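You operate a simulated robot arm through the tools that you are given. There is no shell and no other tool.

The job below is to be done with a simulated robot arm. You get a single attempt, and the scene is never put back.

Task
Open the white valve, run the one monitor that shows 0/1, then press STOP.
Fine: 25 first, then the two steps of its row; three steps in all; keep half a metre clear of the turning rollers.

Only the result counts: the job must be done as asked and must still hold three seconds after the hand-in. Knocking over, shifting, dropping, spilling or breaking anything else fails it.

Robot
A 6-joint arm with a two-finger parallel gripper, fixed in place. Base frame: the origin is on the floor under the middle of its stand, x ahead of it, y to its left, z up. Units: mm, degrees, N and s.
With the tool pointing down near the work surface it reaches from about 280 to 640 mm from the base axis. Its first joint turns from -115.0 to 115.0 degrees. Payload 3.43 kg.
The TCP is the grasp point between the finger pads, 34 mm short of the fingertips. In the tool frame z runs along the fingers and y along their closing line. The gripper opens to 128 mm. The fingers are 24 mm wide and 12 mm thick; the gripper's body (48 by 130 mm) begins 96 mm behind the TCP.
Orientation is that of the tool frame in the base frame, as [roll, pitch, yaw] about the fixed x, y, z axes, in that order (R = Rz(yaw) Ry(pitch) Rx(roll)). With the fingers straight down and closing along the base's y, the tool's x points along the base's -x, its y along +y and its z along -z.

Tools
- The arm moves only by the tool nudge_tool. Its argument "plan" is a list of rows, each an object of numbers (a shift or turn left out is 0, a gripper value left out holds the last): "jaw": the opening, from 0 (shut) to 1 (fully open); "tx", "ty", "tz": the shift along the tool's x, y, z in mm; "rx", "ry", "rz": the turn, a rotation vector about the tool's x, y, z in degrees. In form: [{"jaw": .., "tx": .., "ty": .., "tz": .., "rx": .., "ry": .., "rz": ..}, ...]. A call has 1 to 20 rows; each row is the pose to reach, as a shift and turn from the pose commanded when the call began, along the tool's axes at that moment. A row lasts 0.2 s, in which the tool goes at most 50 mm and 8.6 degrees; a call with a longer step from one row to the next is refused whole, and so is a gripper value outside its range. A pose out of reach is approached as far as the arm can. The call stops where the force on the tool passes 90 N (or 10 N more than at its start, if that is more) or the arm is blocked; 0.2 s more then pass. Each finger travels about 153 mm/s and halts on what it meets, pressing with about 32 N; the grip force reading is that of the motor and also rises with nothing between the fingers. The clock runs only during rows and for 0.2 s after the last one: add rows that repeat a pose to give the fingers time. It gives the time, the measured TCP pose, the force on the tool (base axes), the opening and the grip force at its end, in the units of the frame above (readings bear some noise), with the torque about the TCP (base axes, N m) and any sound that the robot's microphone picked up.
- Cameras (640 x 400 px; columns grow to the right, rows downward): "scene" is fixed at [399.3, -501.1, 1686]; the picture's right is [-0.06, 1.00, 0.00], its down [0.79, 0.05, -0.61] and it looks along [-0.61, -0.04, -0.79] (base axes); focal length 226 px, centre (320, 200). "wrist" rides on the gripper at [76, -11, -160] in the tool frame; the picture's right is [0.15, 0.99, 0.00], its down [-0.88, 0.13, -0.46] and it looks along [-0.45, 0.07, 0.89] (tool axes); focal length 234 px, centre (320, 200). There is no depth. A picture from a camera that has moved, and an enlarged one, comes with that camera's place and axes in the base frame and with its lens.
- get_image(camera): a new picture of that camera. It takes no simulated time.
- move_column(by): slides the trunk up (or, below 0, down) by that many mm; the arm rides with it, the base frame stays. It gives what a move gives, with no picture.
- enlarge(camera, box): a new picture of the part [left, top, right, bottom] of that camera's present view, enlarged. It takes no simulated time.
- sign_off(): hands the job in; it is judged then, once.

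Nothing tells you positions but the pictures and the camera data. Unless the task says otherwise, let go and move clear before handing in.

The tools are called as a command line: name --argument value ..., lists and objects as JSON in quotes. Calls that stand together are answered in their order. nudge_tool: Moves the arm, as the interface text tells. Its arguments: {"type":"object","properties":{"plan":{"type":"array","items":{"type":"object","properties":{"jaw":{"type":"number"},"tx":{"type":"number"},"ty":{"type":"number"},"tz":{"type":"number"},"rx":{"type":"number"},"ry":{"type":"number"},"rz":{"type":"number"}}}}},"required":["plan"]} The other tools are called the same way: move_column (by) moves the trunk up or down; get_image (camera) takes a picture; enlarge (camera, box) takes an enlarged picture of a part of a camera's view; sign_off () hands the job in.

At the start:

```text
clock: 0.0
ee_pos: [4.3, -306.0, 1404.5]
orientation: [180.0, 0.0, -180.0]
force: [0.1, -0.4, -0.4]
torque: [0.02, -0.01, 0.0]
gripper_width: 128.1
grip_force: 0.0
trunk travel left (down, up): [-889.0, 101.0]
```

scene: 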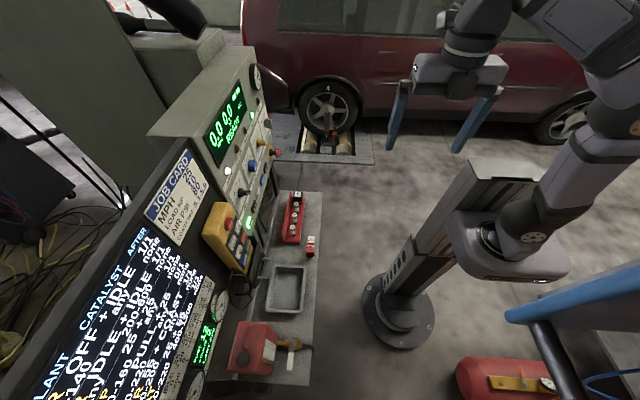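
wrist: 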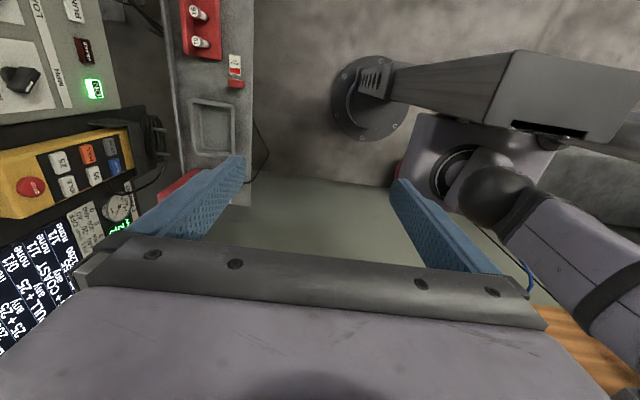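

I see a vehicle test bay (dyno rollers with a red car), a control cabinet at the left of the picture (towards -y), a yellow pendant with buttons, and a screen with a table of monitors. I'll enlarge the pictures to read the labels before moving.

enlarge --camera "scene" --box '[0, 200, 240, 400]'

enlarge --camera "scene" --box '[130, 40, 300, 220]'

enlarge --camera "scene" --box '[180, 170, 340, 300]'

enlarge --camera "wrist" --box '[0, 0, 270, 240]'

```text
2.00 times, centred on (120, 300) of scene
camera zoom: at [399.3, -501.1, 1686.0], right [-0.06, 1.0, 0.0], down [0.79, 0.05, -0.61], along [-0.61, -0.04, -0.79], focal length 451 px, centre (720, 0)
```

zoom: 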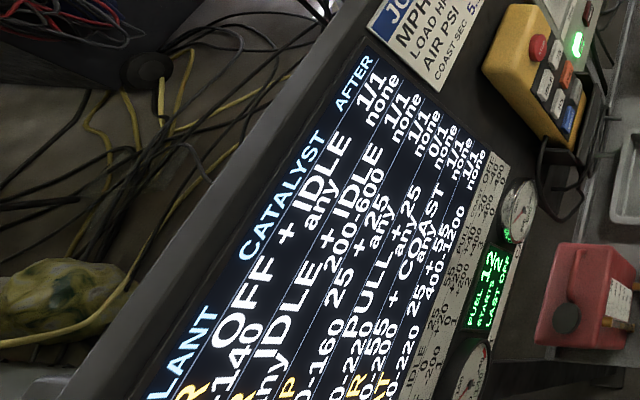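

```text
2.22 times, centred on (215, 130) of scene
camera zoom: at [399.3, -501.1, 1686.0], right [-0.06, 1.0, 0.0], down [0.79, 0.05, -0.61], along [-0.61, -0.04, -0.79], focal length 501 px, centre (553, 356)
```

zoom: 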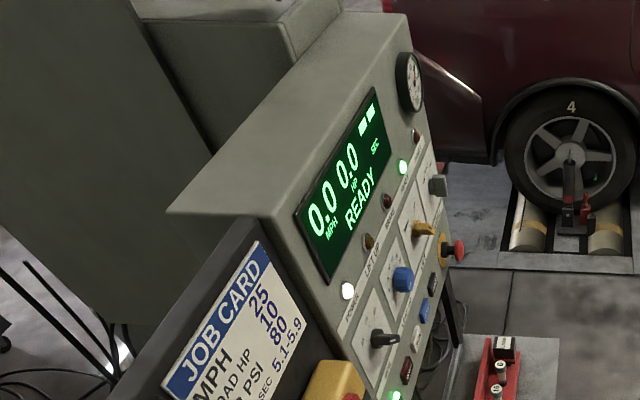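

```text
3.08 times, centred on (260, 235) of scene
camera zoom: at [399.3, -501.1, 1686.0], right [-0.06, 1.0, 0.0], down [0.79, 0.05, -0.61], along [-0.61, -0.04, -0.79], focal length 694 px, centre (505, 92)
```

zoom: 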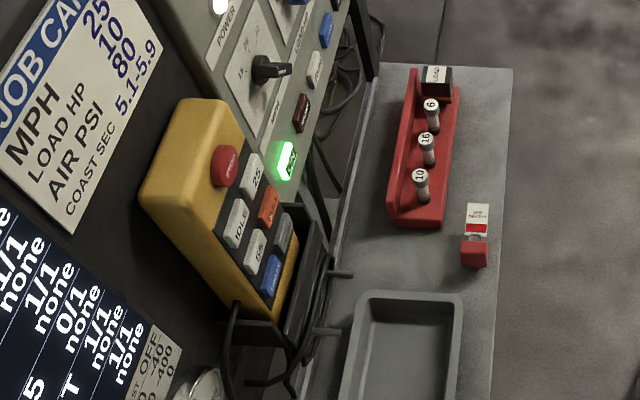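

```text
1.67 times, centred on (135, 120) of wrist
camera zoom: at [-71.4, -318.3, 1563.8], right [-0.15, 0.99, 0.0], down [0.88, 0.13, 0.46], along [0.45, 0.07, -0.89], focal length 390 px, centre (628, 333)
```

zoom: 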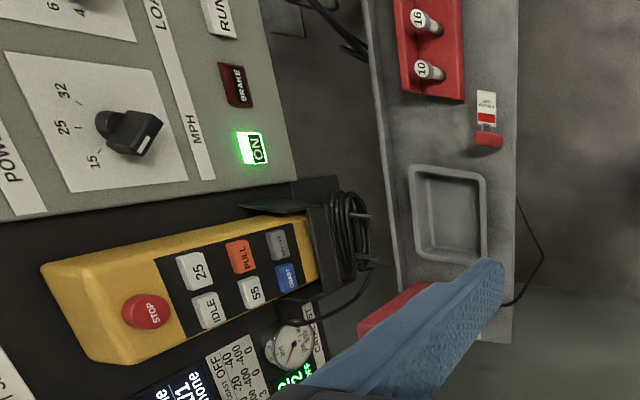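

The panel faces +y: ON triangulates to about (12, -764, 1043) and the pendant's STOP to about (137, -731, 1238). I'll turn the tool to face the panel (-y), well clear of it, so the wrist camera can read the screen and find the white valve.

nudge_tool --plan '[{"jaw": 1, "ty": -8, "rx": 4.62, "ry": 4.62, "rz": -4.62}, {"ty": -16, "rx": 9.24, "ry": 9.24, "rz": -9.24}, {"ty": -24, "rx": 13.86, "ry": 13.86, "rz": -13.86}, {"ty": -32, "rx": 18.48, "ry": 18.48, "rz": -18.48}, {"ty": -40, "rx": 23.1, "ry": 23.1, "rz": -23.1}, {"ty": -48, "rx": 27.71, "ry": 27.71, "rz": -27.71}, {"ty": -56, "rx": 32.33, "ry": 32.33, "rz": -32.33}, {"ty": -64, "rx": 36.95, "ry": 36.95, "rz": -36.95}, {"ty": -72, "rx": 41.57, "ry": 41.57, "rz": -41.57}, {"ty": -80, "rx": 46.19, "ry": 46.19, "rz": -46.19}, {"ty": -88, "rx": 50.81, "ry": 50.81, "rz": -50.81}, {"ty": -96, "rx": 55.43, "ry": 55.43, "rz": -55.43}, {"ty": -104, "rx": 60.05, "ry": 60.05, "rz": -60.05}, {"ty": -112, "rx": 64.67, "ry": 64.67, "rz": -64.67}, {"ty": -120, "rx": 69.28, "ry": 69.28, "rz": -69.28}]'

```text
clock: 3.2
ee_pos: [74.2, -478.1, 1394.1]
orientation: [-172.7, -89.7, -99.1]
force: [0.4, -0.2, 0.2]
torque: [0.04, 0.02, -0.03]
gripper_width: 127.9
grip_force: 0.0
out of reach, approached as far as the arm can: row 6, 7, 8, 9, 10, 11, 12, 13, 14, 15
trunk travel left (down, up): [-889.0, 101.0]
```

get_image --camera "wrist"

get_image --camera "scene"

```text
taken
camera wrist: at [90.3, -319.8, 1470.6], right [-0.99, 0.03, 0.15], down [-0.11, 0.47, -0.88], along [-0.1, -0.88, -0.46], focal length 234 px, centre (320, 200)
```

wrist: 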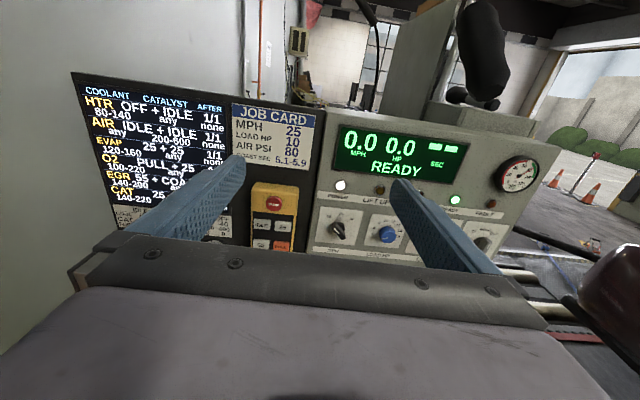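

```text
taken
```

scene: 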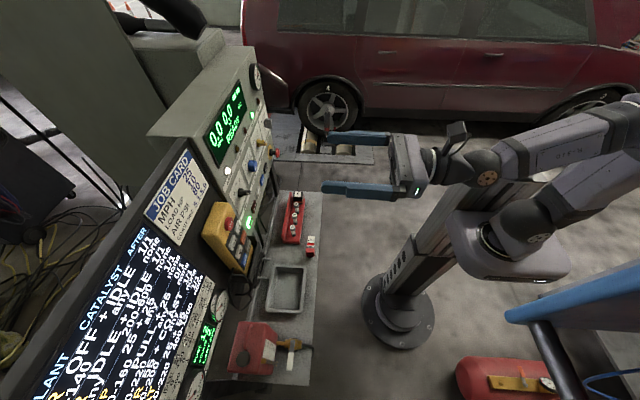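

enlarge --camera "wrist" --box '[70, 70, 240, 240]'

enlarge --camera "wrist" --box '[220, 90, 420, 260]'

enlarge --camera "wrist" --box '[400, 120, 640, 300]'

enlarge --camera "scene" --box '[200, 260, 360, 400]'

enlarge --camera "scene" --box '[440, 280, 640, 400]'

```text
2.35 times, centred on (155, 155) of wrist
camera zoom: at [90.3, -319.8, 1470.6], right [-0.99, 0.03, 0.15], down [-0.11, 0.47, -0.88], along [-0.1, -0.88, -0.46], focal length 551 px, centre (708, 306)
```

zoom: 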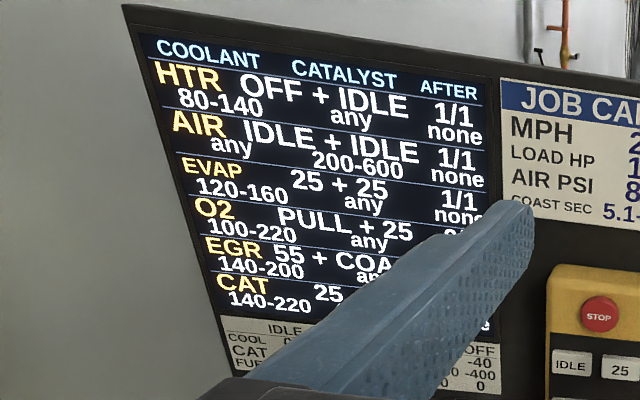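

```text
2.35 times, centred on (320, 175) of wrist
camera zoom: at [90.3, -319.8, 1470.6], right [-0.99, 0.03, 0.15], down [-0.11, 0.47, -0.88], along [-0.1, -0.88, -0.46], focal length 551 px, centre (320, 259)
```

zoom: 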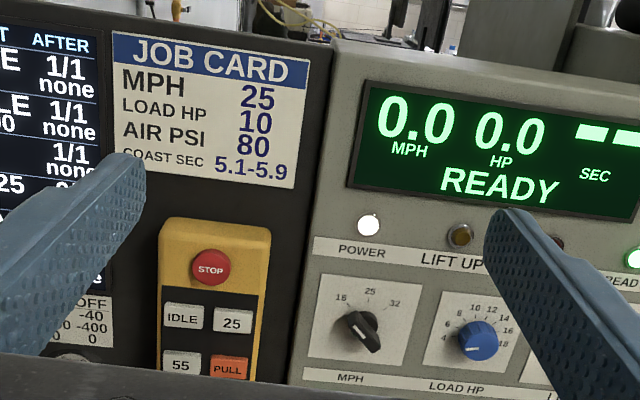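

```text
2.22 times, centred on (520, 210) of wrist
camera zoom: at [90.3, -319.8, 1470.6], right [-0.99, 0.03, 0.15], down [-0.11, 0.47, -0.88], along [-0.1, -0.88, -0.46], focal length 520 px, centre (-124, 178)
```

zoom: 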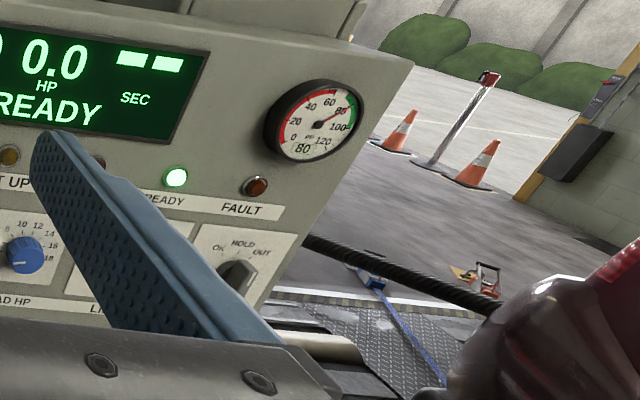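

```text
2.86 times, centred on (280, 330) of scene
camera zoom: at [399.3, -501.1, 1686.0], right [-0.06, 1.0, 0.0], down [0.79, 0.05, -0.61], along [-0.61, -0.04, -0.79], focal length 644 px, centre (434, -171)
```

zoom: 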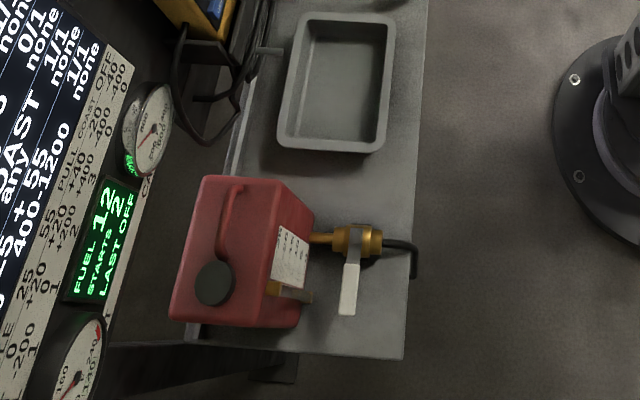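

```text
3.20 times, centred on (540, 340) of scene
camera zoom: at [399.3, -501.1, 1686.0], right [-0.06, 1.0, 0.0], down [0.79, 0.05, -0.61], along [-0.61, -0.04, -0.79], focal length 721 px, centre (-384, -248)
```

zoom: 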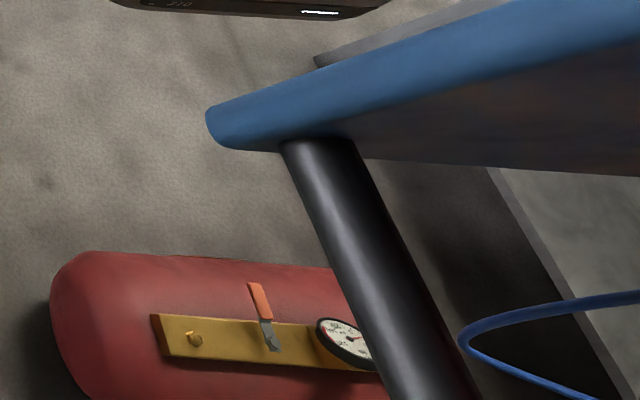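

The white lever valve sits on the bench beside the red fuel can, with its lever across the pipe. On the screen, the 0/1 row seems to be O2 (PULL + 25), but a finger is in the way, so I'll shut the jaws and slide toward the screen to read it properly.

nudge_tool --plan '[{"jaw": 0, "ty": -30}, {"ty": -60}, {"ty": -90}, {"ty": -120}, {"ty": -150}]'

get_image --camera "wrist"

enlarge --camera "wrist" --box '[80, 60, 300, 240]'

```text
clock: 4.4
ee_pos: [223.9, -477.0, 1394.7]
orientation: [124.1, -89.9, -34.0]
force: [1.2, 0.5, -0.6]
torque: [0.0, 0.02, -0.01]
gripper_width: 0.0
grip_force: 31.8
trunk travel left (down, up): [-889.0, 101.0]
```

```text
taken
camera wrist: at [235.1, -317.3, 1471.0], right [-0.99, 0.0, 0.15], down [-0.13, 0.46, -0.88], along [-0.07, -0.89, -0.45], focal length 234 px, centre (320, 200)
```

wrist: 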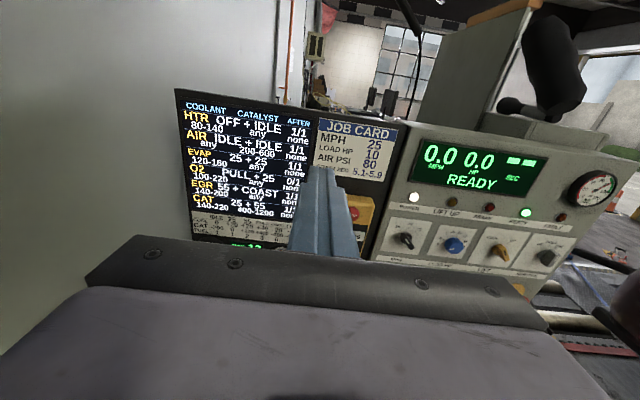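

```text
2.22 times, centred on (190, 150) of wrist
camera zoom: at [235.1, -317.3, 1471.0], right [-0.99, 0.0, 0.15], down [-0.13, 0.46, -0.88], along [-0.07, -0.89, -0.45], focal length 520 px, centre (609, 311)
```

zoom: 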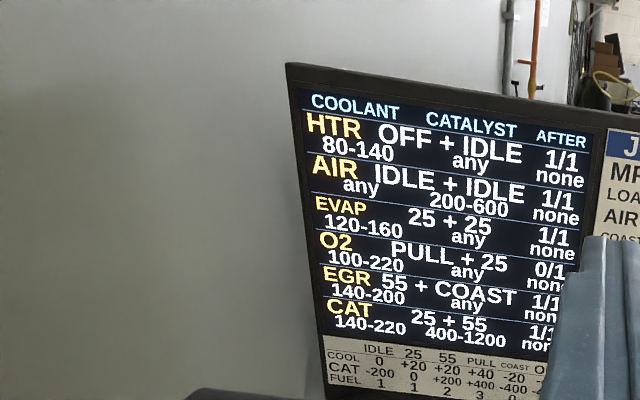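

The 0/1 row is confirmed as O2: PULL + 25, coolant 100–220, catalyst any, after none. So the sequence is 25, PULL, 25 and then STOP, once the valve is open. Next I'll lower the trunk in steps to look at the valve and the gauges.

move_column --by -200

get_image --camera "wrist"

get_image --camera "scene"

```text
clock: 6.6
ee_pos: [222.2, -475.7, 1195.8]
orientation: [-35.4, -90.0, 125.4]
force: [0.5, 0.4, 0.6]
torque: [-0.01, -0.02, 0.01]
gripper_width: 0.0
grip_force: 31.9
trunk travel left (down, up): [-689.0, 301.0]
```

```text
taken
camera wrist: at [233.7, -316.9, 1271.3], right [-0.99, 0.0, 0.15], down [-0.13, 0.46, -0.88], along [-0.07, -0.89, -0.45], focal length 234 px, centre (320, 200)
```

wrist: 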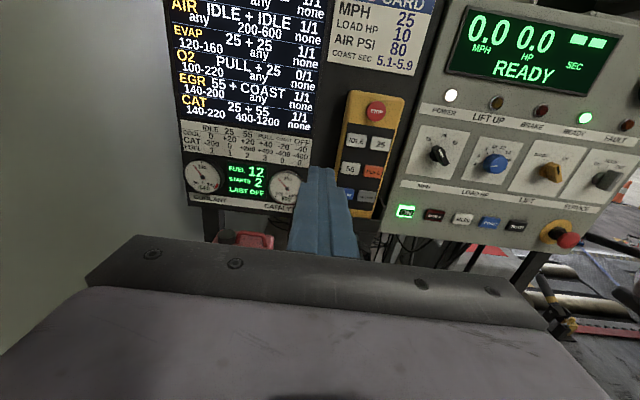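

```text
taken
```

scene: 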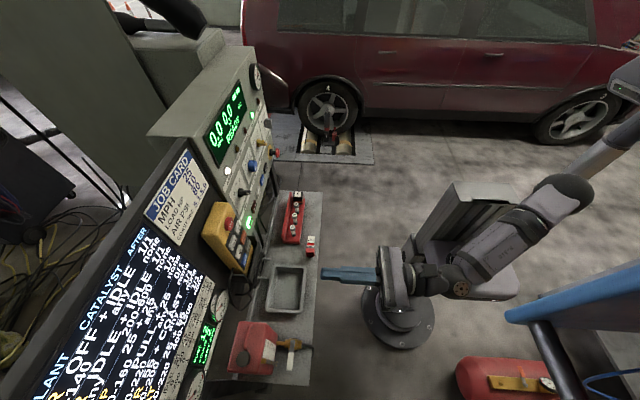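

enlarge --camera "wrist" --box '[170, 110, 320, 220]'

enlarge --camera "wrist" --box '[320, 70, 480, 250]'

enlarge --camera "wrist" --box '[430, 80, 640, 280]'

move_column --by -200

get_image --camera "wrist"

get_image --camera "scene"

```text
3.64 times, centred on (245, 165) of wrist
camera zoom: at [233.7, -316.9, 1271.3], right [-0.99, 0.0, 0.15], down [-0.13, 0.46, -0.88], along [-0.07, -0.89, -0.45], focal length 852 px, centre (593, 327)
```

zoom: 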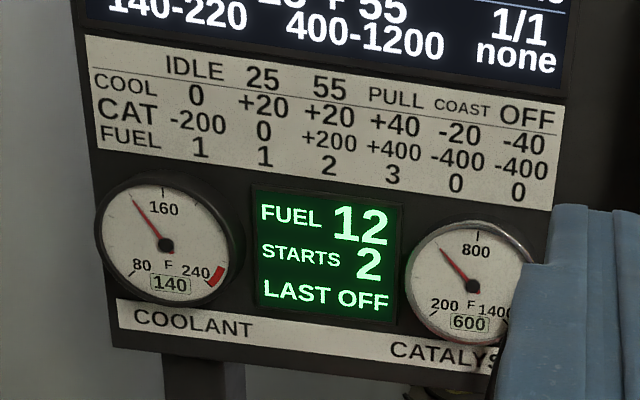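

```text
2.22 times, centred on (400, 160) of wrist
camera zoom: at [233.7, -316.9, 1271.3], right [-0.99, 0.0, 0.15], down [-0.13, 0.46, -0.88], along [-0.07, -0.89, -0.45], focal length 520 px, centre (142, 289)
```

zoom: 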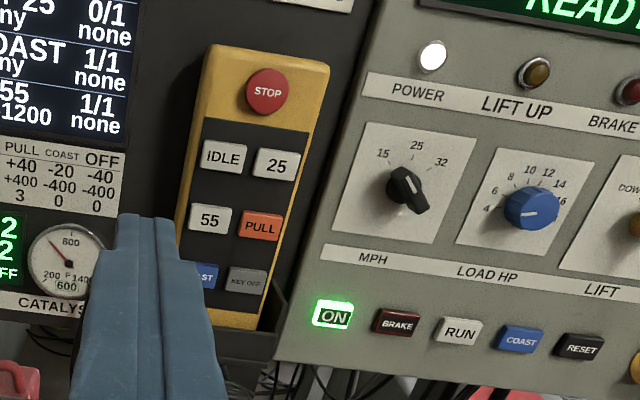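

```text
2.00 times, centred on (535, 180) of wrist
camera zoom: at [233.7, -316.9, 1271.3], right [-0.99, 0.0, 0.15], down [-0.13, 0.46, -0.88], along [-0.07, -0.89, -0.45], focal length 468 px, centre (-110, 240)
```

zoom: 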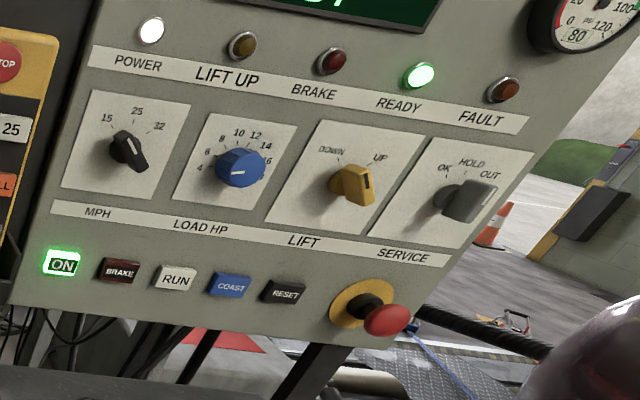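

```text
clock: 8.7
ee_pos: [222.5, -476.7, 996.5]
orientation: [149.2, -90.0, -59.3]
force: [0.5, 0.2, 0.0]
torque: [0.01, -0.01, 0.01]
gripper_width: 0.0
grip_force: 32.0
trunk travel left (down, up): [-489.0, 501.0]
```

```text
taken
camera wrist: at [233.7, -316.9, 1071.3], right [-0.99, 0.0, 0.15], down [-0.13, 0.46, -0.88], along [-0.07, -0.89, -0.45], focal length 234 px, centre (320, 200)
```

wrist: 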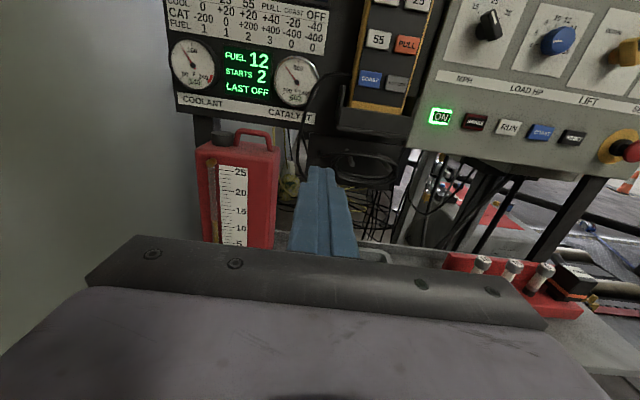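

```text
taken
```

scene: 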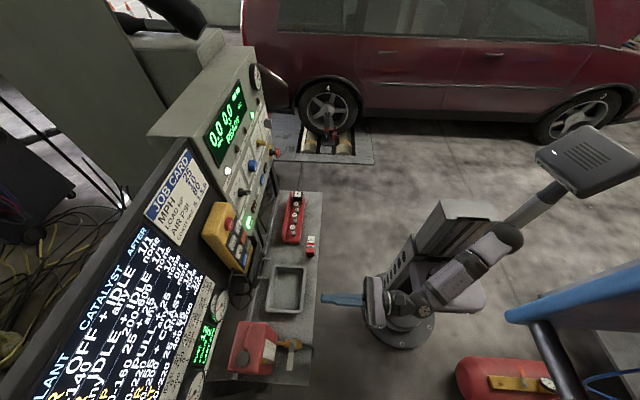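

Gauges read coolant 140, catalyst 600, fuel 12, starts 2, last OFF, so 25 → PULL → 25 keeps coolant at 160/200/220, inside the range. Now I'll tilt the tool downward to see the valve beside the fuel can.

nudge_tool --plan '[{"ry": -7.5}, {"ry": -15}, {"ry": -22.5}, {"ry": -30}, {"ry": -37.5}, {"ry": -45}]'

get_image --camera "wrist"

get_image --camera "scene"

```text
clock: 10.1
ee_pos: [222.1, -475.3, 995.6]
orientation: [-180.0, -44.9, -89.9]
force: [0.4, 0.3, -0.6]
torque: [0.05, -0.03, 0.01]
gripper_width: 0.1
grip_force: 32.6
trunk travel left (down, up): [-489.0, 501.0]
```

```text
taken
camera wrist: at [233.6, -417.1, 1161.9], right [-0.99, -0.1, 0.1], down [-0.13, 0.95, -0.3], along [-0.07, -0.31, -0.95], focal length 234 px, centre (320, 200)
```

wrist: 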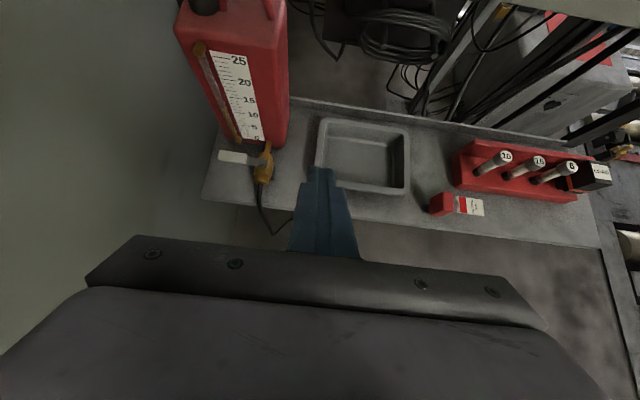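

```text
taken
```

scene: 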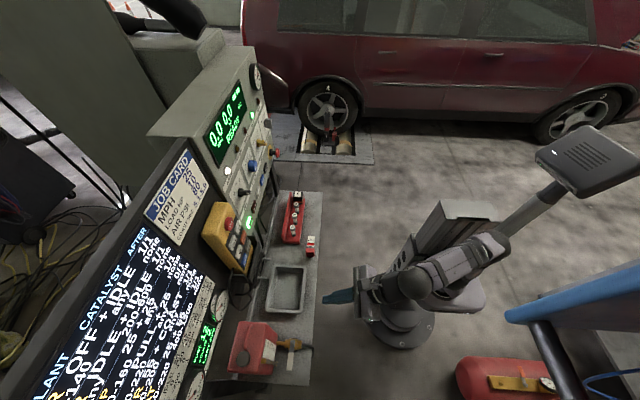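

enlarge --camera "wrist" --box '[190, 110, 310, 240]'

enlarge --camera "scene" --box '[230, 310, 330, 390]'

enlarge --camera "wrist" --box '[420, 130, 640, 250]'

```text
3.08 times, centred on (250, 175) of wrist
camera zoom: at [233.6, -417.1, 1161.9], right [-0.99, -0.1, 0.1], down [-0.13, 0.95, -0.3], along [-0.07, -0.31, -0.95], focal length 720 px, centre (535, 277)
```

zoom: 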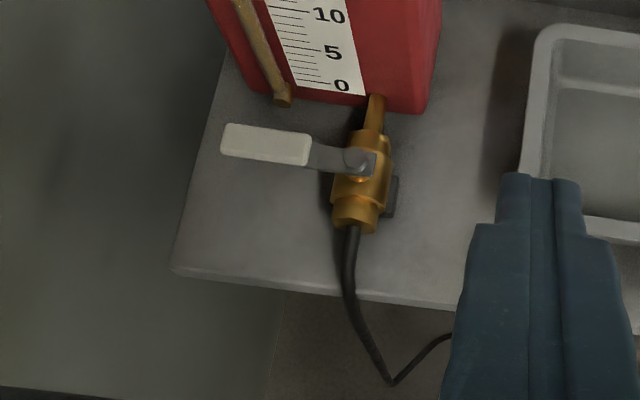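

```text
5.00 times, centred on (280, 350) of scene
camera zoom: at [399.3, -501.1, 1686.0], right [-0.06, 1.0, 0.0], down [0.79, 0.05, -0.61], along [-0.61, -0.04, -0.79], focal length 1127 px, centre (520, -550)
```

zoom: 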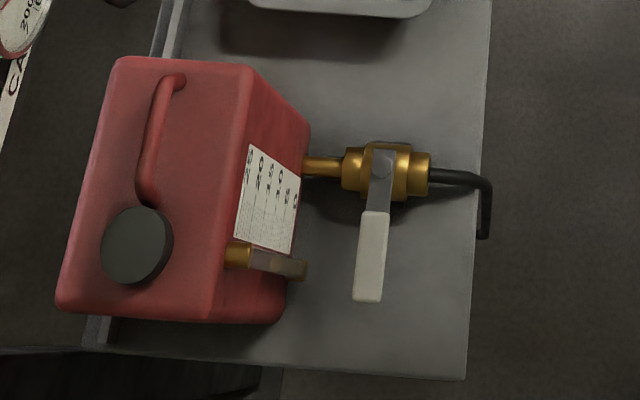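

```text
2.91 times, centred on (530, 190) of wrist
camera zoom: at [233.6, -417.1, 1161.9], right [-0.99, -0.1, 0.1], down [-0.13, 0.95, -0.3], along [-0.07, -0.31, -0.95], focal length 681 px, centre (-291, 229)
```

zoom: 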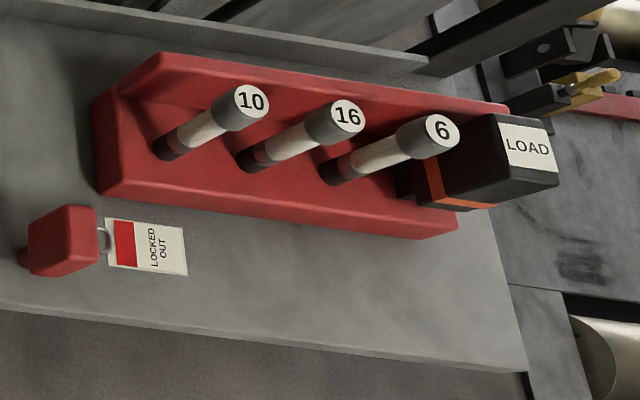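

The white-handled lever sits on top of the brass valve: pivot near (320, -611, 738), lever pointing +x and about 89 mm long. It is crosswise to the pipe, which runs along y, and the can blocks the -y side, so it should swing toward +y. I'll move closer to measure it better.

nudge_tool --plan '[{"tx": -12.4, "tz": 28.3}, {"tx": -24.8, "tz": 56.5}, {"tx": -37.1, "tz": 84.8}, {"tx": -49.5, "tz": 113.1}]'

get_image --camera "wrist"

enlarge --camera "wrist" --box '[160, 80, 320, 240]'

get_image --camera "scene"

```text
clock: 11.1
ee_pos: [223.6, -521.7, 879.9]
orientation: [-179.9, -45.1, -90.0]
force: [1.2, 0.8, -0.2]
torque: [0.03, 0.05, 0.04]
gripper_width: 0.1
grip_force: 31.8
trunk travel left (down, up): [-489.0, 501.0]
```

```text
taken
camera wrist: at [233.7, -462.6, 1046.8], right [-0.99, -0.1, 0.1], down [-0.13, 0.94, -0.3], along [-0.07, -0.31, -0.95], focal length 234 px, centre (320, 200)
```

wrist: 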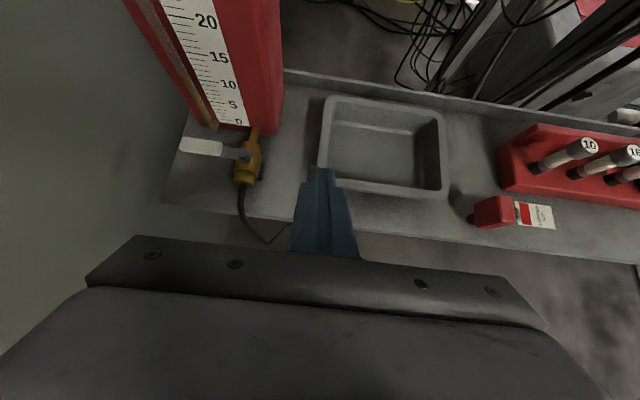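

```text
2.50 times, centred on (240, 160) of wrist
camera zoom: at [233.7, -462.6, 1046.8], right [-0.99, -0.1, 0.1], down [-0.13, 0.94, -0.3], along [-0.07, -0.31, -0.95], focal length 585 px, centre (520, 300)
```

zoom: 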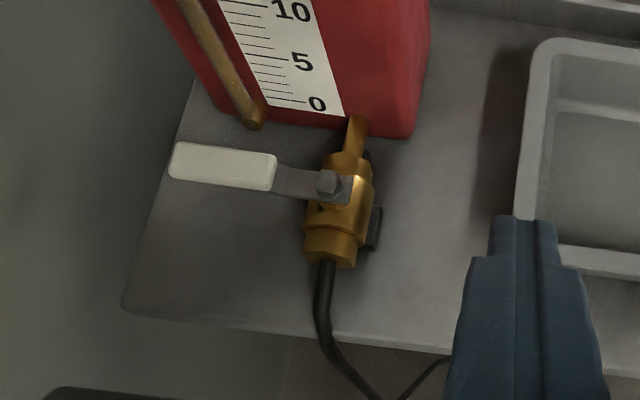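

```text
taken
```

scene: 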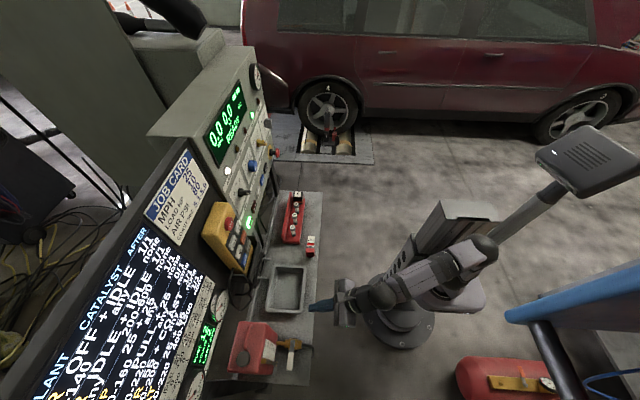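

Combining the views: bench top z≈706, lever pivot ≈(321, -605, 760), white grip x 346–395 at y≈-603, z≈770. The sight tube in front of the can is near (381, -655). I'll steepen the tool and move closer for an accurate look before hooking behind the lever.

nudge_tool --plan '[{"tx": -2.1, "ty": -4, "tz": 15.6, "ry": -4}, {"tx": -4.2, "ty": -8, "tz": 31.1, "ry": -8}, {"tx": -6.4, "ty": -12, "tz": 46.7, "ry": -12}, {"tx": -8.5, "ty": -16, "tz": 62.2, "ry": -15}]'

get_image --camera "wrist"

enlarge --camera "wrist" --box '[120, 60, 320, 240]'

enlarge --camera "scene" --box '[230, 310, 330, 390]'

```text
clock: 12.1
ee_pos: [238.2, -560.5, 829.4]
orientation: [179.9, -29.9, -90.0]
force: [-1.0, -1.1, 0.0]
torque: [0.0, 0.0, 0.01]
gripper_width: 0.2
grip_force: 32.2
trunk travel left (down, up): [-489.0, 501.0]
```

```text
taken
camera wrist: at [249.3, -547.6, 1006.2], right [-0.99, -0.13, 0.07], down [-0.13, 0.99, -0.04], along [-0.07, -0.05, -1.0], focal length 234 px, centre (320, 200)
```

wrist: 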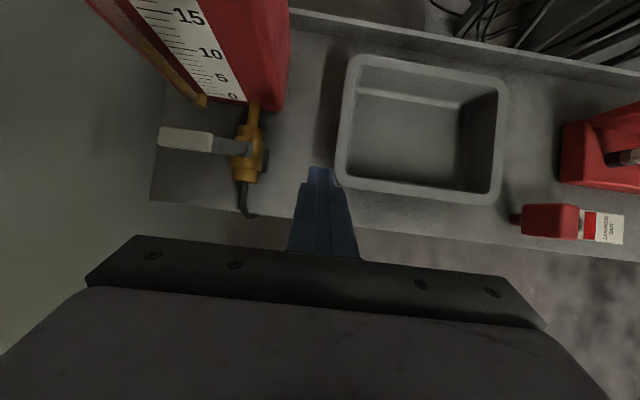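

```text
2.22 times, centred on (220, 150) of wrist
camera zoom: at [249.3, -547.6, 1006.2], right [-0.99, -0.13, 0.07], down [-0.13, 0.99, -0.04], along [-0.07, -0.05, -1.0], focal length 520 px, centre (542, 311)
```

zoom: 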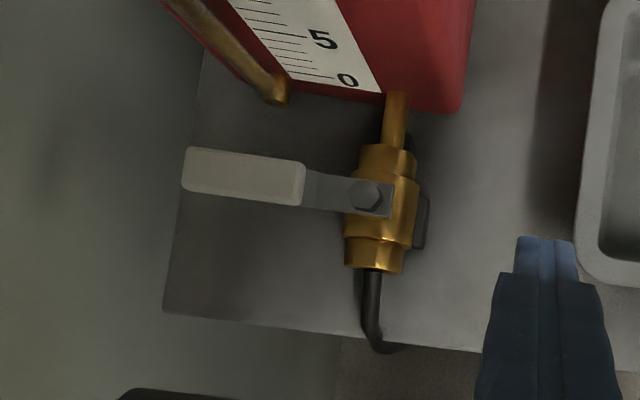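

```text
5.00 times, centred on (280, 350) of scene
camera zoom: at [399.3, -501.1, 1686.0], right [-0.06, 1.0, 0.0], down [0.79, 0.05, -0.61], along [-0.61, -0.04, -0.79], focal length 1127 px, centre (520, -550)
```

zoom: 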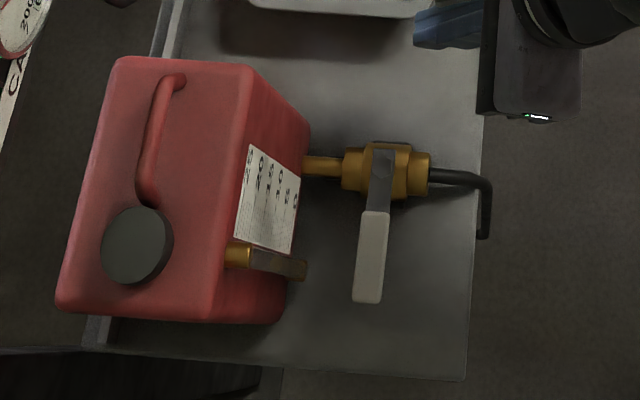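

The lever is now well pinned down: pivot (320, -603, 765), grip end (395, -601, 775), grip about 18 mm wide. The can face is at y≈-674 and the sight tube at (381, -656). I'll go above the gap between the lever and the can, checking reach while still high.

nudge_tool --plan '[{"jaw": 0, "tx": 17.5, "tz": -30.3}, {"tx": 36.6, "ty": -40, "tz": -19.3}, {"tx": 56.5, "ty": -80, "tz": -7.8}, {"tx": 76.8, "ty": -116, "tz": 3.9}]'

get_image --camera "wrist"

enlarge --camera "scene" --box '[220, 290, 360, 390]'

```text
clock: 13.1
ee_pos: [333.0, -596.0, 850.6]
orientation: [179.9, -30.0, -90.0]
force: [1.1, -0.2, 0.4]
torque: [0.03, -0.03, 0.03]
gripper_width: 0.0
grip_force: 32.1
out of reach, approached as far as the arm can: row 3, 4
trunk travel left (down, up): [-489.0, 501.0]
```

```text
taken
camera wrist: at [344.5, -582.6, 1026.8], right [-0.99, -0.13, 0.07], down [-0.13, 0.99, -0.04], along [-0.07, -0.05, -1.0], focal length 234 px, centre (320, 200)
```

wrist: 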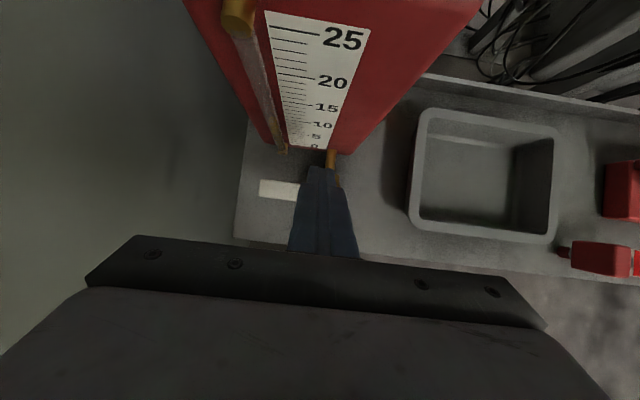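

```text
4.00 times, centred on (290, 340) of scene
camera zoom: at [399.3, -501.1, 1686.0], right [-0.06, 1.0, 0.0], down [0.79, 0.05, -0.61], along [-0.61, -0.04, -0.79], focal length 902 px, centre (440, -360)
```

zoom: 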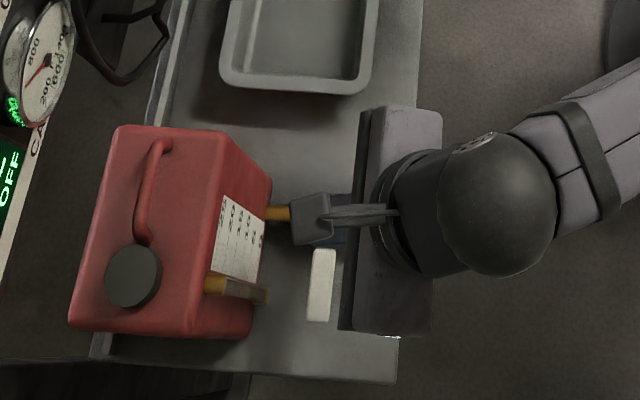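

The arm runs out of reach at this shoulder height, so I'll raise the trunk 200 mm, which brings the shoulder closer to wrist height, and then reach down with the arm.

move_column --by 200

get_image --camera "scene"

```text
clock: 15.3
ee_pos: [332.5, -595.2, 1052.4]
orientation: [-180.0, -30.0, -90.1]
force: [0.3, -0.3, -0.1]
torque: [0.01, -0.03, -0.01]
gripper_width: 0.0
grip_force: 31.9
trunk travel left (down, up): [-689.0, 301.0]
```

```text
taken
```

scene: 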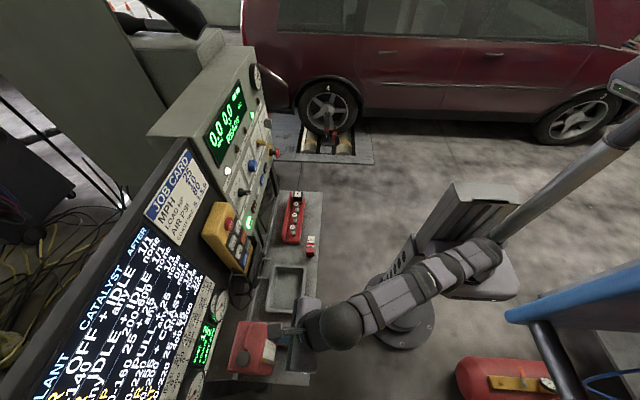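

nudge_tool --plan '[{"tx": -22.5, "tz": 39}, {"tx": -45, "tz": 77.9}, {"tx": -67.5, "tz": 116.9}, {"tx": -90, "tz": 155.9}, {"tx": -79.3, "ty": -11, "tz": 171.3}, {"tx": -64.7, "ty": -21.5, "tz": 179.7}]'

get_image --camera "wrist"

enlarge --camera "scene" --box '[220, 290, 360, 390]'

```text
clock: 16.7
ee_pos: [356.2, -628.0, 863.8]
orientation: [-179.9, -30.0, -90.0]
force: [0.4, -0.3, 0.3]
torque: [0.01, -0.03, -0.01]
gripper_width: 0.0
grip_force: 32.3
trunk travel left (down, up): [-689.0, 301.0]
```

```text
taken
camera wrist: at [367.0, -614.8, 1040.5], right [-0.99, -0.13, 0.07], down [-0.13, 0.99, -0.05], along [-0.07, -0.05, -1.0], focal length 234 px, centre (320, 200)
```

wrist: 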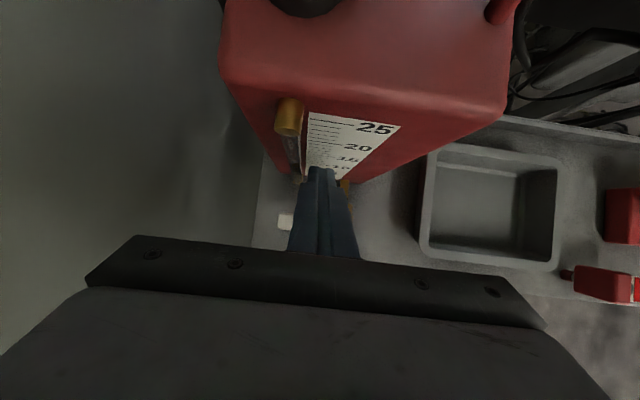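

```text
4.00 times, centred on (290, 340) of scene
camera zoom: at [399.3, -501.1, 1686.0], right [-0.06, 1.0, 0.0], down [0.79, 0.05, -0.61], along [-0.61, -0.04, -0.79], focal length 902 px, centre (440, -360)
```

zoom: 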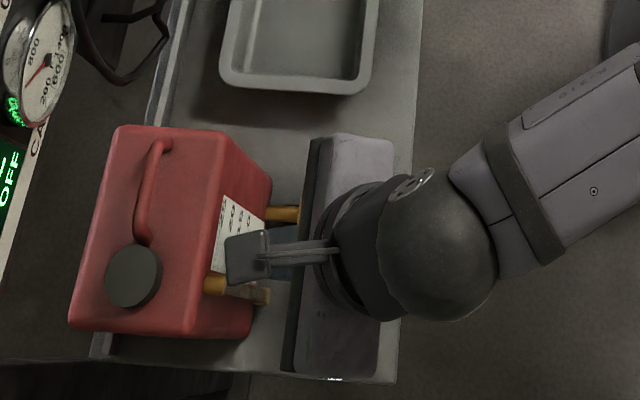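

Reach is fine now and the tip is over the gap between the lever (back edge y≈-610) and the can. I'll lower the closed fingertips straight down to just below lever height.

nudge_tool --plan '[{"tx": -6, "ty": 1, "tz": 11}, {"tx": -11.6, "ty": 2, "tz": 22.1}, {"tx": -18, "ty": 2, "tz": 33}, {"tx": -24.1, "ty": 2, "tz": 43.8}, {"tx": -30, "ty": 2, "tz": 54.3}, {"tx": -36.1, "ty": 2, "tz": 64.6}]'

enlarge --camera "wrist" --box '[220, 80, 420, 260]'

enlarge --camera "scene" --box '[220, 290, 360, 390]'

```text
clock: 18.1
ee_pos: [352.0, -630.2, 788.7]
orientation: [-180.0, -30.0, -90.0]
force: [0.3, -0.2, 0.6]
torque: [0.02, -0.01, -0.04]
gripper_width: 0.2
grip_force: 31.7
trunk travel left (down, up): [-689.0, 301.0]
```

```text
2.22 times, centred on (320, 170) of wrist
camera zoom: at [363.9, -616.3, 965.1], right [-0.99, -0.13, 0.07], down [-0.13, 0.99, -0.05], along [-0.07, -0.05, -1.0], focal length 520 px, centre (320, 267)
```

zoom: 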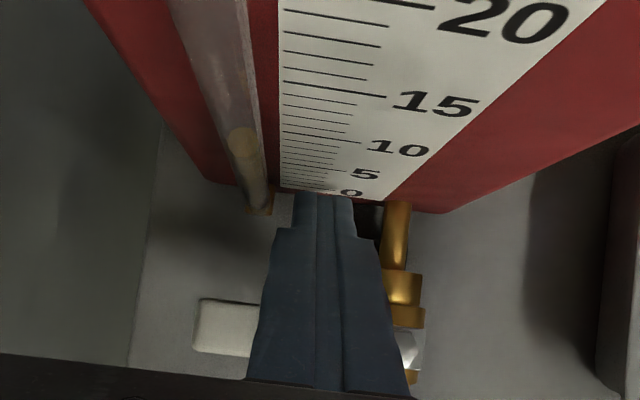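

```text
4.00 times, centred on (290, 340) of scene
camera zoom: at [399.3, -501.1, 1686.0], right [-0.06, 1.0, 0.0], down [0.79, 0.05, -0.61], along [-0.61, -0.04, -0.79], focal length 902 px, centre (440, -360)
```

zoom: 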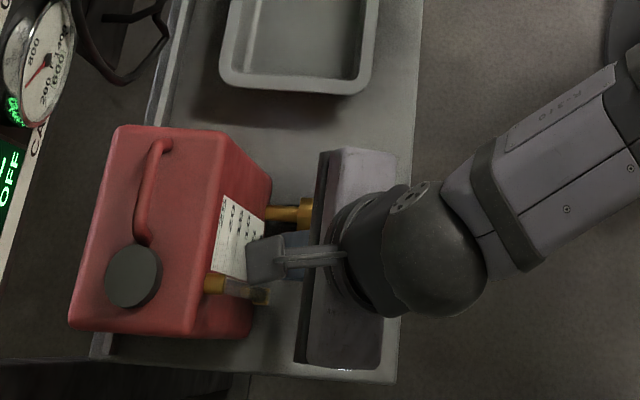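

The closed fingertips are in the gap behind the lever with no contact. Now I'll pull toward +y gently to start swinging the lever counterclockwise.

nudge_tool --plan '[{"tx": -6.9, "tz": -4}, {"tx": -11.3, "ty": -1, "tz": -6.5}, {"tx": -13.9, "ty": -2, "tz": -8}, {"tx": -16.5, "ty": -5, "tz": -9.5}, {"tx": -18.5, "ty": -7, "tz": -10.7}, {"tx": -20.4, "ty": -9.4, "tz": -11.8}]'

enlarge --camera "wrist" --box '[220, 80, 420, 260]'

```text
clock: 19.5
ee_pos: [360.1, -606.8, 790.2]
orientation: [180.0, -30.0, -90.0]
force: [-2.7, -4.9, 5.7]
torque: [0.02, 0.12, 0.1]
gripper_width: 0.3
grip_force: 32.0
trunk travel left (down, up): [-689.0, 301.0]
```

```text
2.22 times, centred on (320, 170) of wrist
camera zoom: at [372.3, -592.8, 966.8], right [-0.99, -0.13, 0.07], down [-0.13, 0.99, -0.05], along [-0.07, -0.06, -1.0], focal length 520 px, centre (320, 267)
```

zoom: 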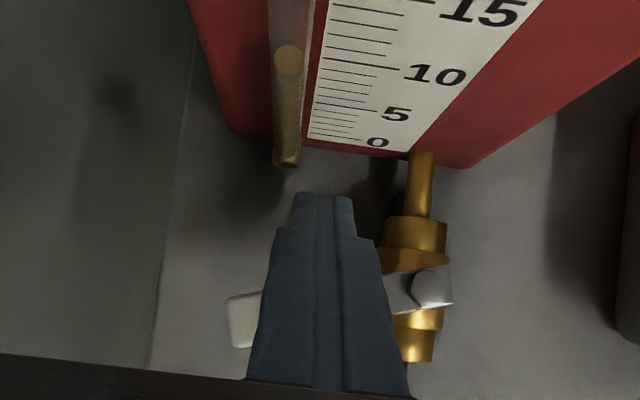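

The lever is turning with only a few newtons. I'll continue along the arc to about 75° and check.

nudge_tool --plan '[{"tx": -5.2, "ty": -3.5, "tz": -3}, {"tx": -10, "ty": -6.3, "tz": -5.8}, {"tx": -15.6, "ty": -7.2, "tz": -9}, {"tx": -21.2, "ty": -6.7, "tz": -12.3}, {"tx": -25.9, "ty": -4.5, "tz": -16.1}, {"tx": -29.9, "ty": -0.9, "tz": -19.6}, {"tx": -33.4, "ty": 3.5, "tz": -22.2}, {"tx": -36, "ty": 8.8, "tz": -24.3}]'

get_image --camera "wrist"

enlarge --camera "wrist" --box '[220, 80, 420, 260]'

```text
clock: 21.3
ee_pos: [351.3, -562.9, 792.3]
orientation: [180.0, -30.0, -90.0]
force: [1.8, -0.5, -1.1]
torque: [0.02, -0.04, 0.01]
gripper_width: 0.3
grip_force: 32.1
trunk travel left (down, up): [-689.0, 301.0]
```

```text
taken
camera wrist: at [364.1, -548.9, 968.5], right [-0.99, -0.13, 0.07], down [-0.13, 0.99, -0.04], along [-0.07, -0.05, -1.0], focal length 234 px, centre (320, 200)
```

wrist: 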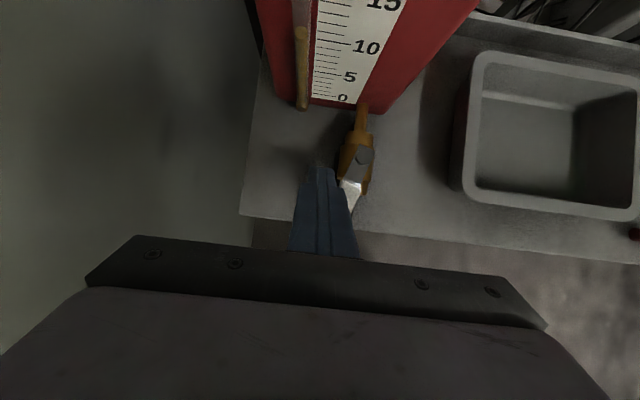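

```text
2.22 times, centred on (320, 170) of wrist
camera zoom: at [364.1, -548.9, 968.5], right [-0.99, -0.13, 0.07], down [-0.13, 0.99, -0.04], along [-0.07, -0.05, -1.0], focal length 520 px, centre (320, 267)
```

zoom: 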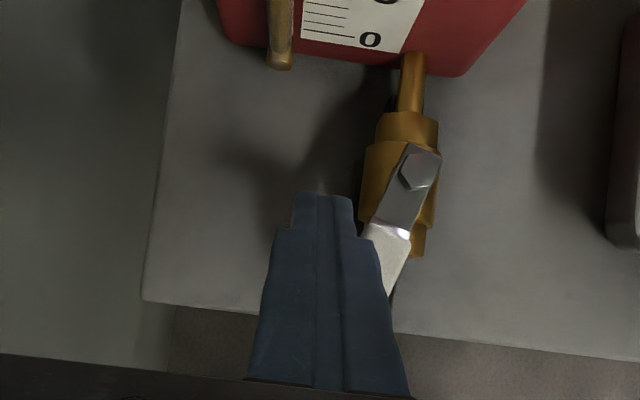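

nudge_tool --plan '[{"tx": -1.3, "ty": 4, "tz": -0.8}, {"tx": -2.4, "ty": 8, "tz": -1.4}, {"tx": -3.1, "ty": 11, "tz": -1.8}, {"tx": -3.5, "ty": 13, "tz": -2}]'

enlarge --camera "wrist" --box '[220, 80, 420, 260]'

```text
clock: 22.3
ee_pos: [340.0, -557.5, 792.9]
orientation: [180.0, -30.0, -89.9]
force: [5.5, 3.6, -1.4]
torque: [0.06, -0.06, -0.07]
gripper_width: 0.0
grip_force: 31.6
trunk travel left (down, up): [-689.0, 301.0]
```

```text
2.22 times, centred on (320, 170) of wrist
camera zoom: at [351.3, -545.1, 969.0], right [-0.99, -0.13, 0.07], down [-0.13, 0.99, -0.05], along [-0.07, -0.06, -1.0], focal length 520 px, centre (320, 267)
```

zoom: 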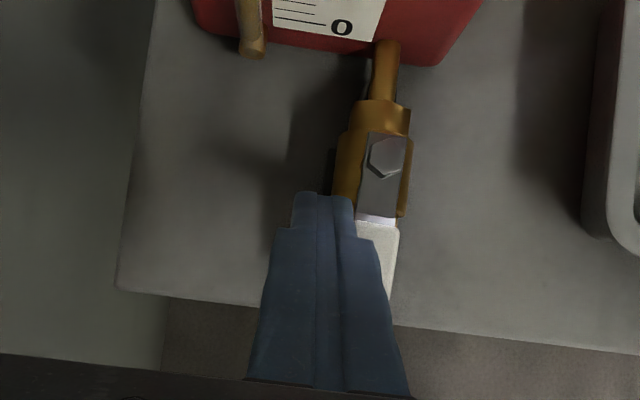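

The lever is near parallel to the pipe. I'll push a few more millimetres to make sure it has reached its stop.

nudge_tool --plan '[{"ty": 2}, {"ty": 4}, {"ty": 5}, {"ty": 6}]'

enlarge --camera "wrist" --box '[220, 80, 420, 260]'

```text
clock: 23.3
ee_pos: [335.9, -559.4, 792.3]
orientation: [180.0, -30.1, -90.0]
force: [20.2, 7.2, -2.8]
torque: [0.16, -0.34, 0.06]
gripper_width: 0.2
grip_force: 31.9
trunk travel left (down, up): [-689.0, 301.0]
```

```text
2.22 times, centred on (320, 170) of wrist
camera zoom: at [348.5, -544.6, 969.2], right [-0.99, -0.13, 0.07], down [-0.13, 0.99, -0.05], along [-0.07, -0.06, -1.0], focal length 520 px, centre (320, 267)
```

zoom: 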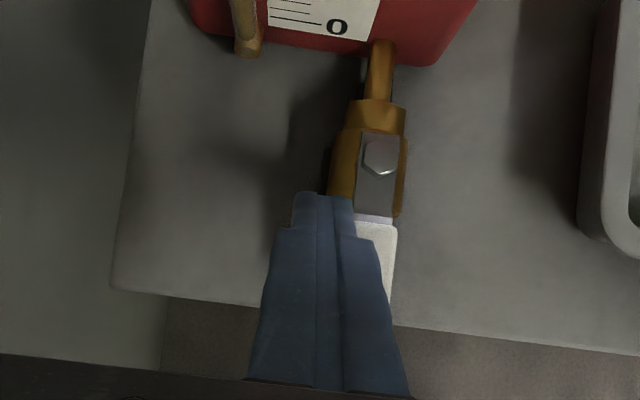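

Firm resistance now (20 N), and the lever is aligned with the pipe at its stop. I'll back away sideways, lift clear and verify.

nudge_tool --plan '[{"ty": -8}, {"ty": -18}, {"tx": 15, "ty": -22, "tz": -26}, {"tx": 37, "ty": -22, "tz": -64.1}, {"tx": 50, "ty": -22, "tz": -97}, {"tx": 41.3, "ty": -22, "tz": -132}]'

enlarge --camera "wrist" --box '[220, 40, 440, 240]'

enlarge --camera "scene" --box '[220, 290, 360, 390]'

```text
clock: 24.7
ee_pos: [353.5, -527.1, 928.3]
orientation: [180.0, -30.0, -90.0]
force: [-0.1, -0.8, 0.0]
torque: [0.01, -0.01, 0.01]
gripper_width: 0.0
grip_force: 32.2
trunk travel left (down, up): [-689.0, 301.0]
```

```text
2.00 times, centred on (330, 140) of wrist
camera zoom: at [365.1, -514.5, 1105.3], right [-0.99, -0.13, 0.07], down [-0.13, 0.99, -0.05], along [-0.07, -0.05, -1.0], focal length 468 px, centre (300, 320)
```

zoom: 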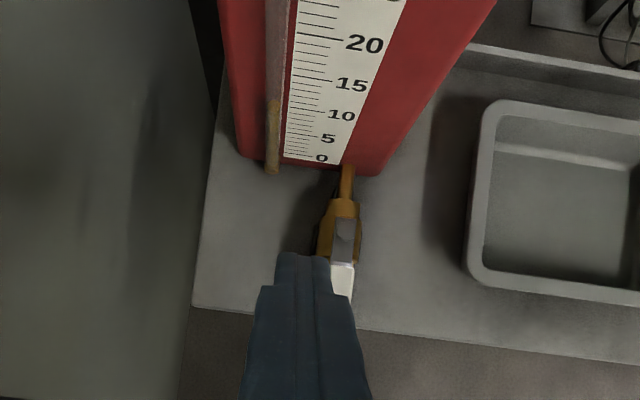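

```text
4.00 times, centred on (290, 340) of scene
camera zoom: at [399.3, -501.1, 1686.0], right [-0.06, 1.0, 0.0], down [0.79, 0.05, -0.61], along [-0.61, -0.04, -0.79], focal length 902 px, centre (440, -360)
```

zoom: 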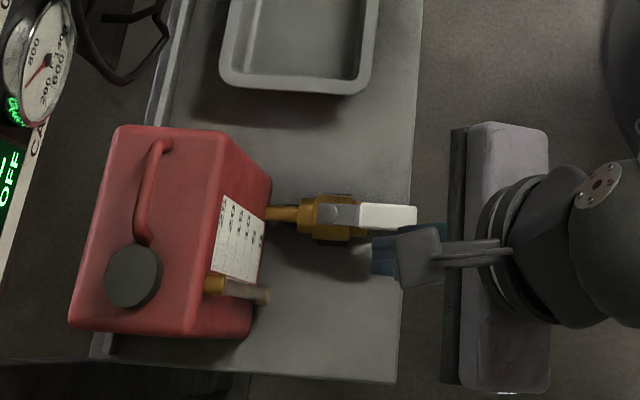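

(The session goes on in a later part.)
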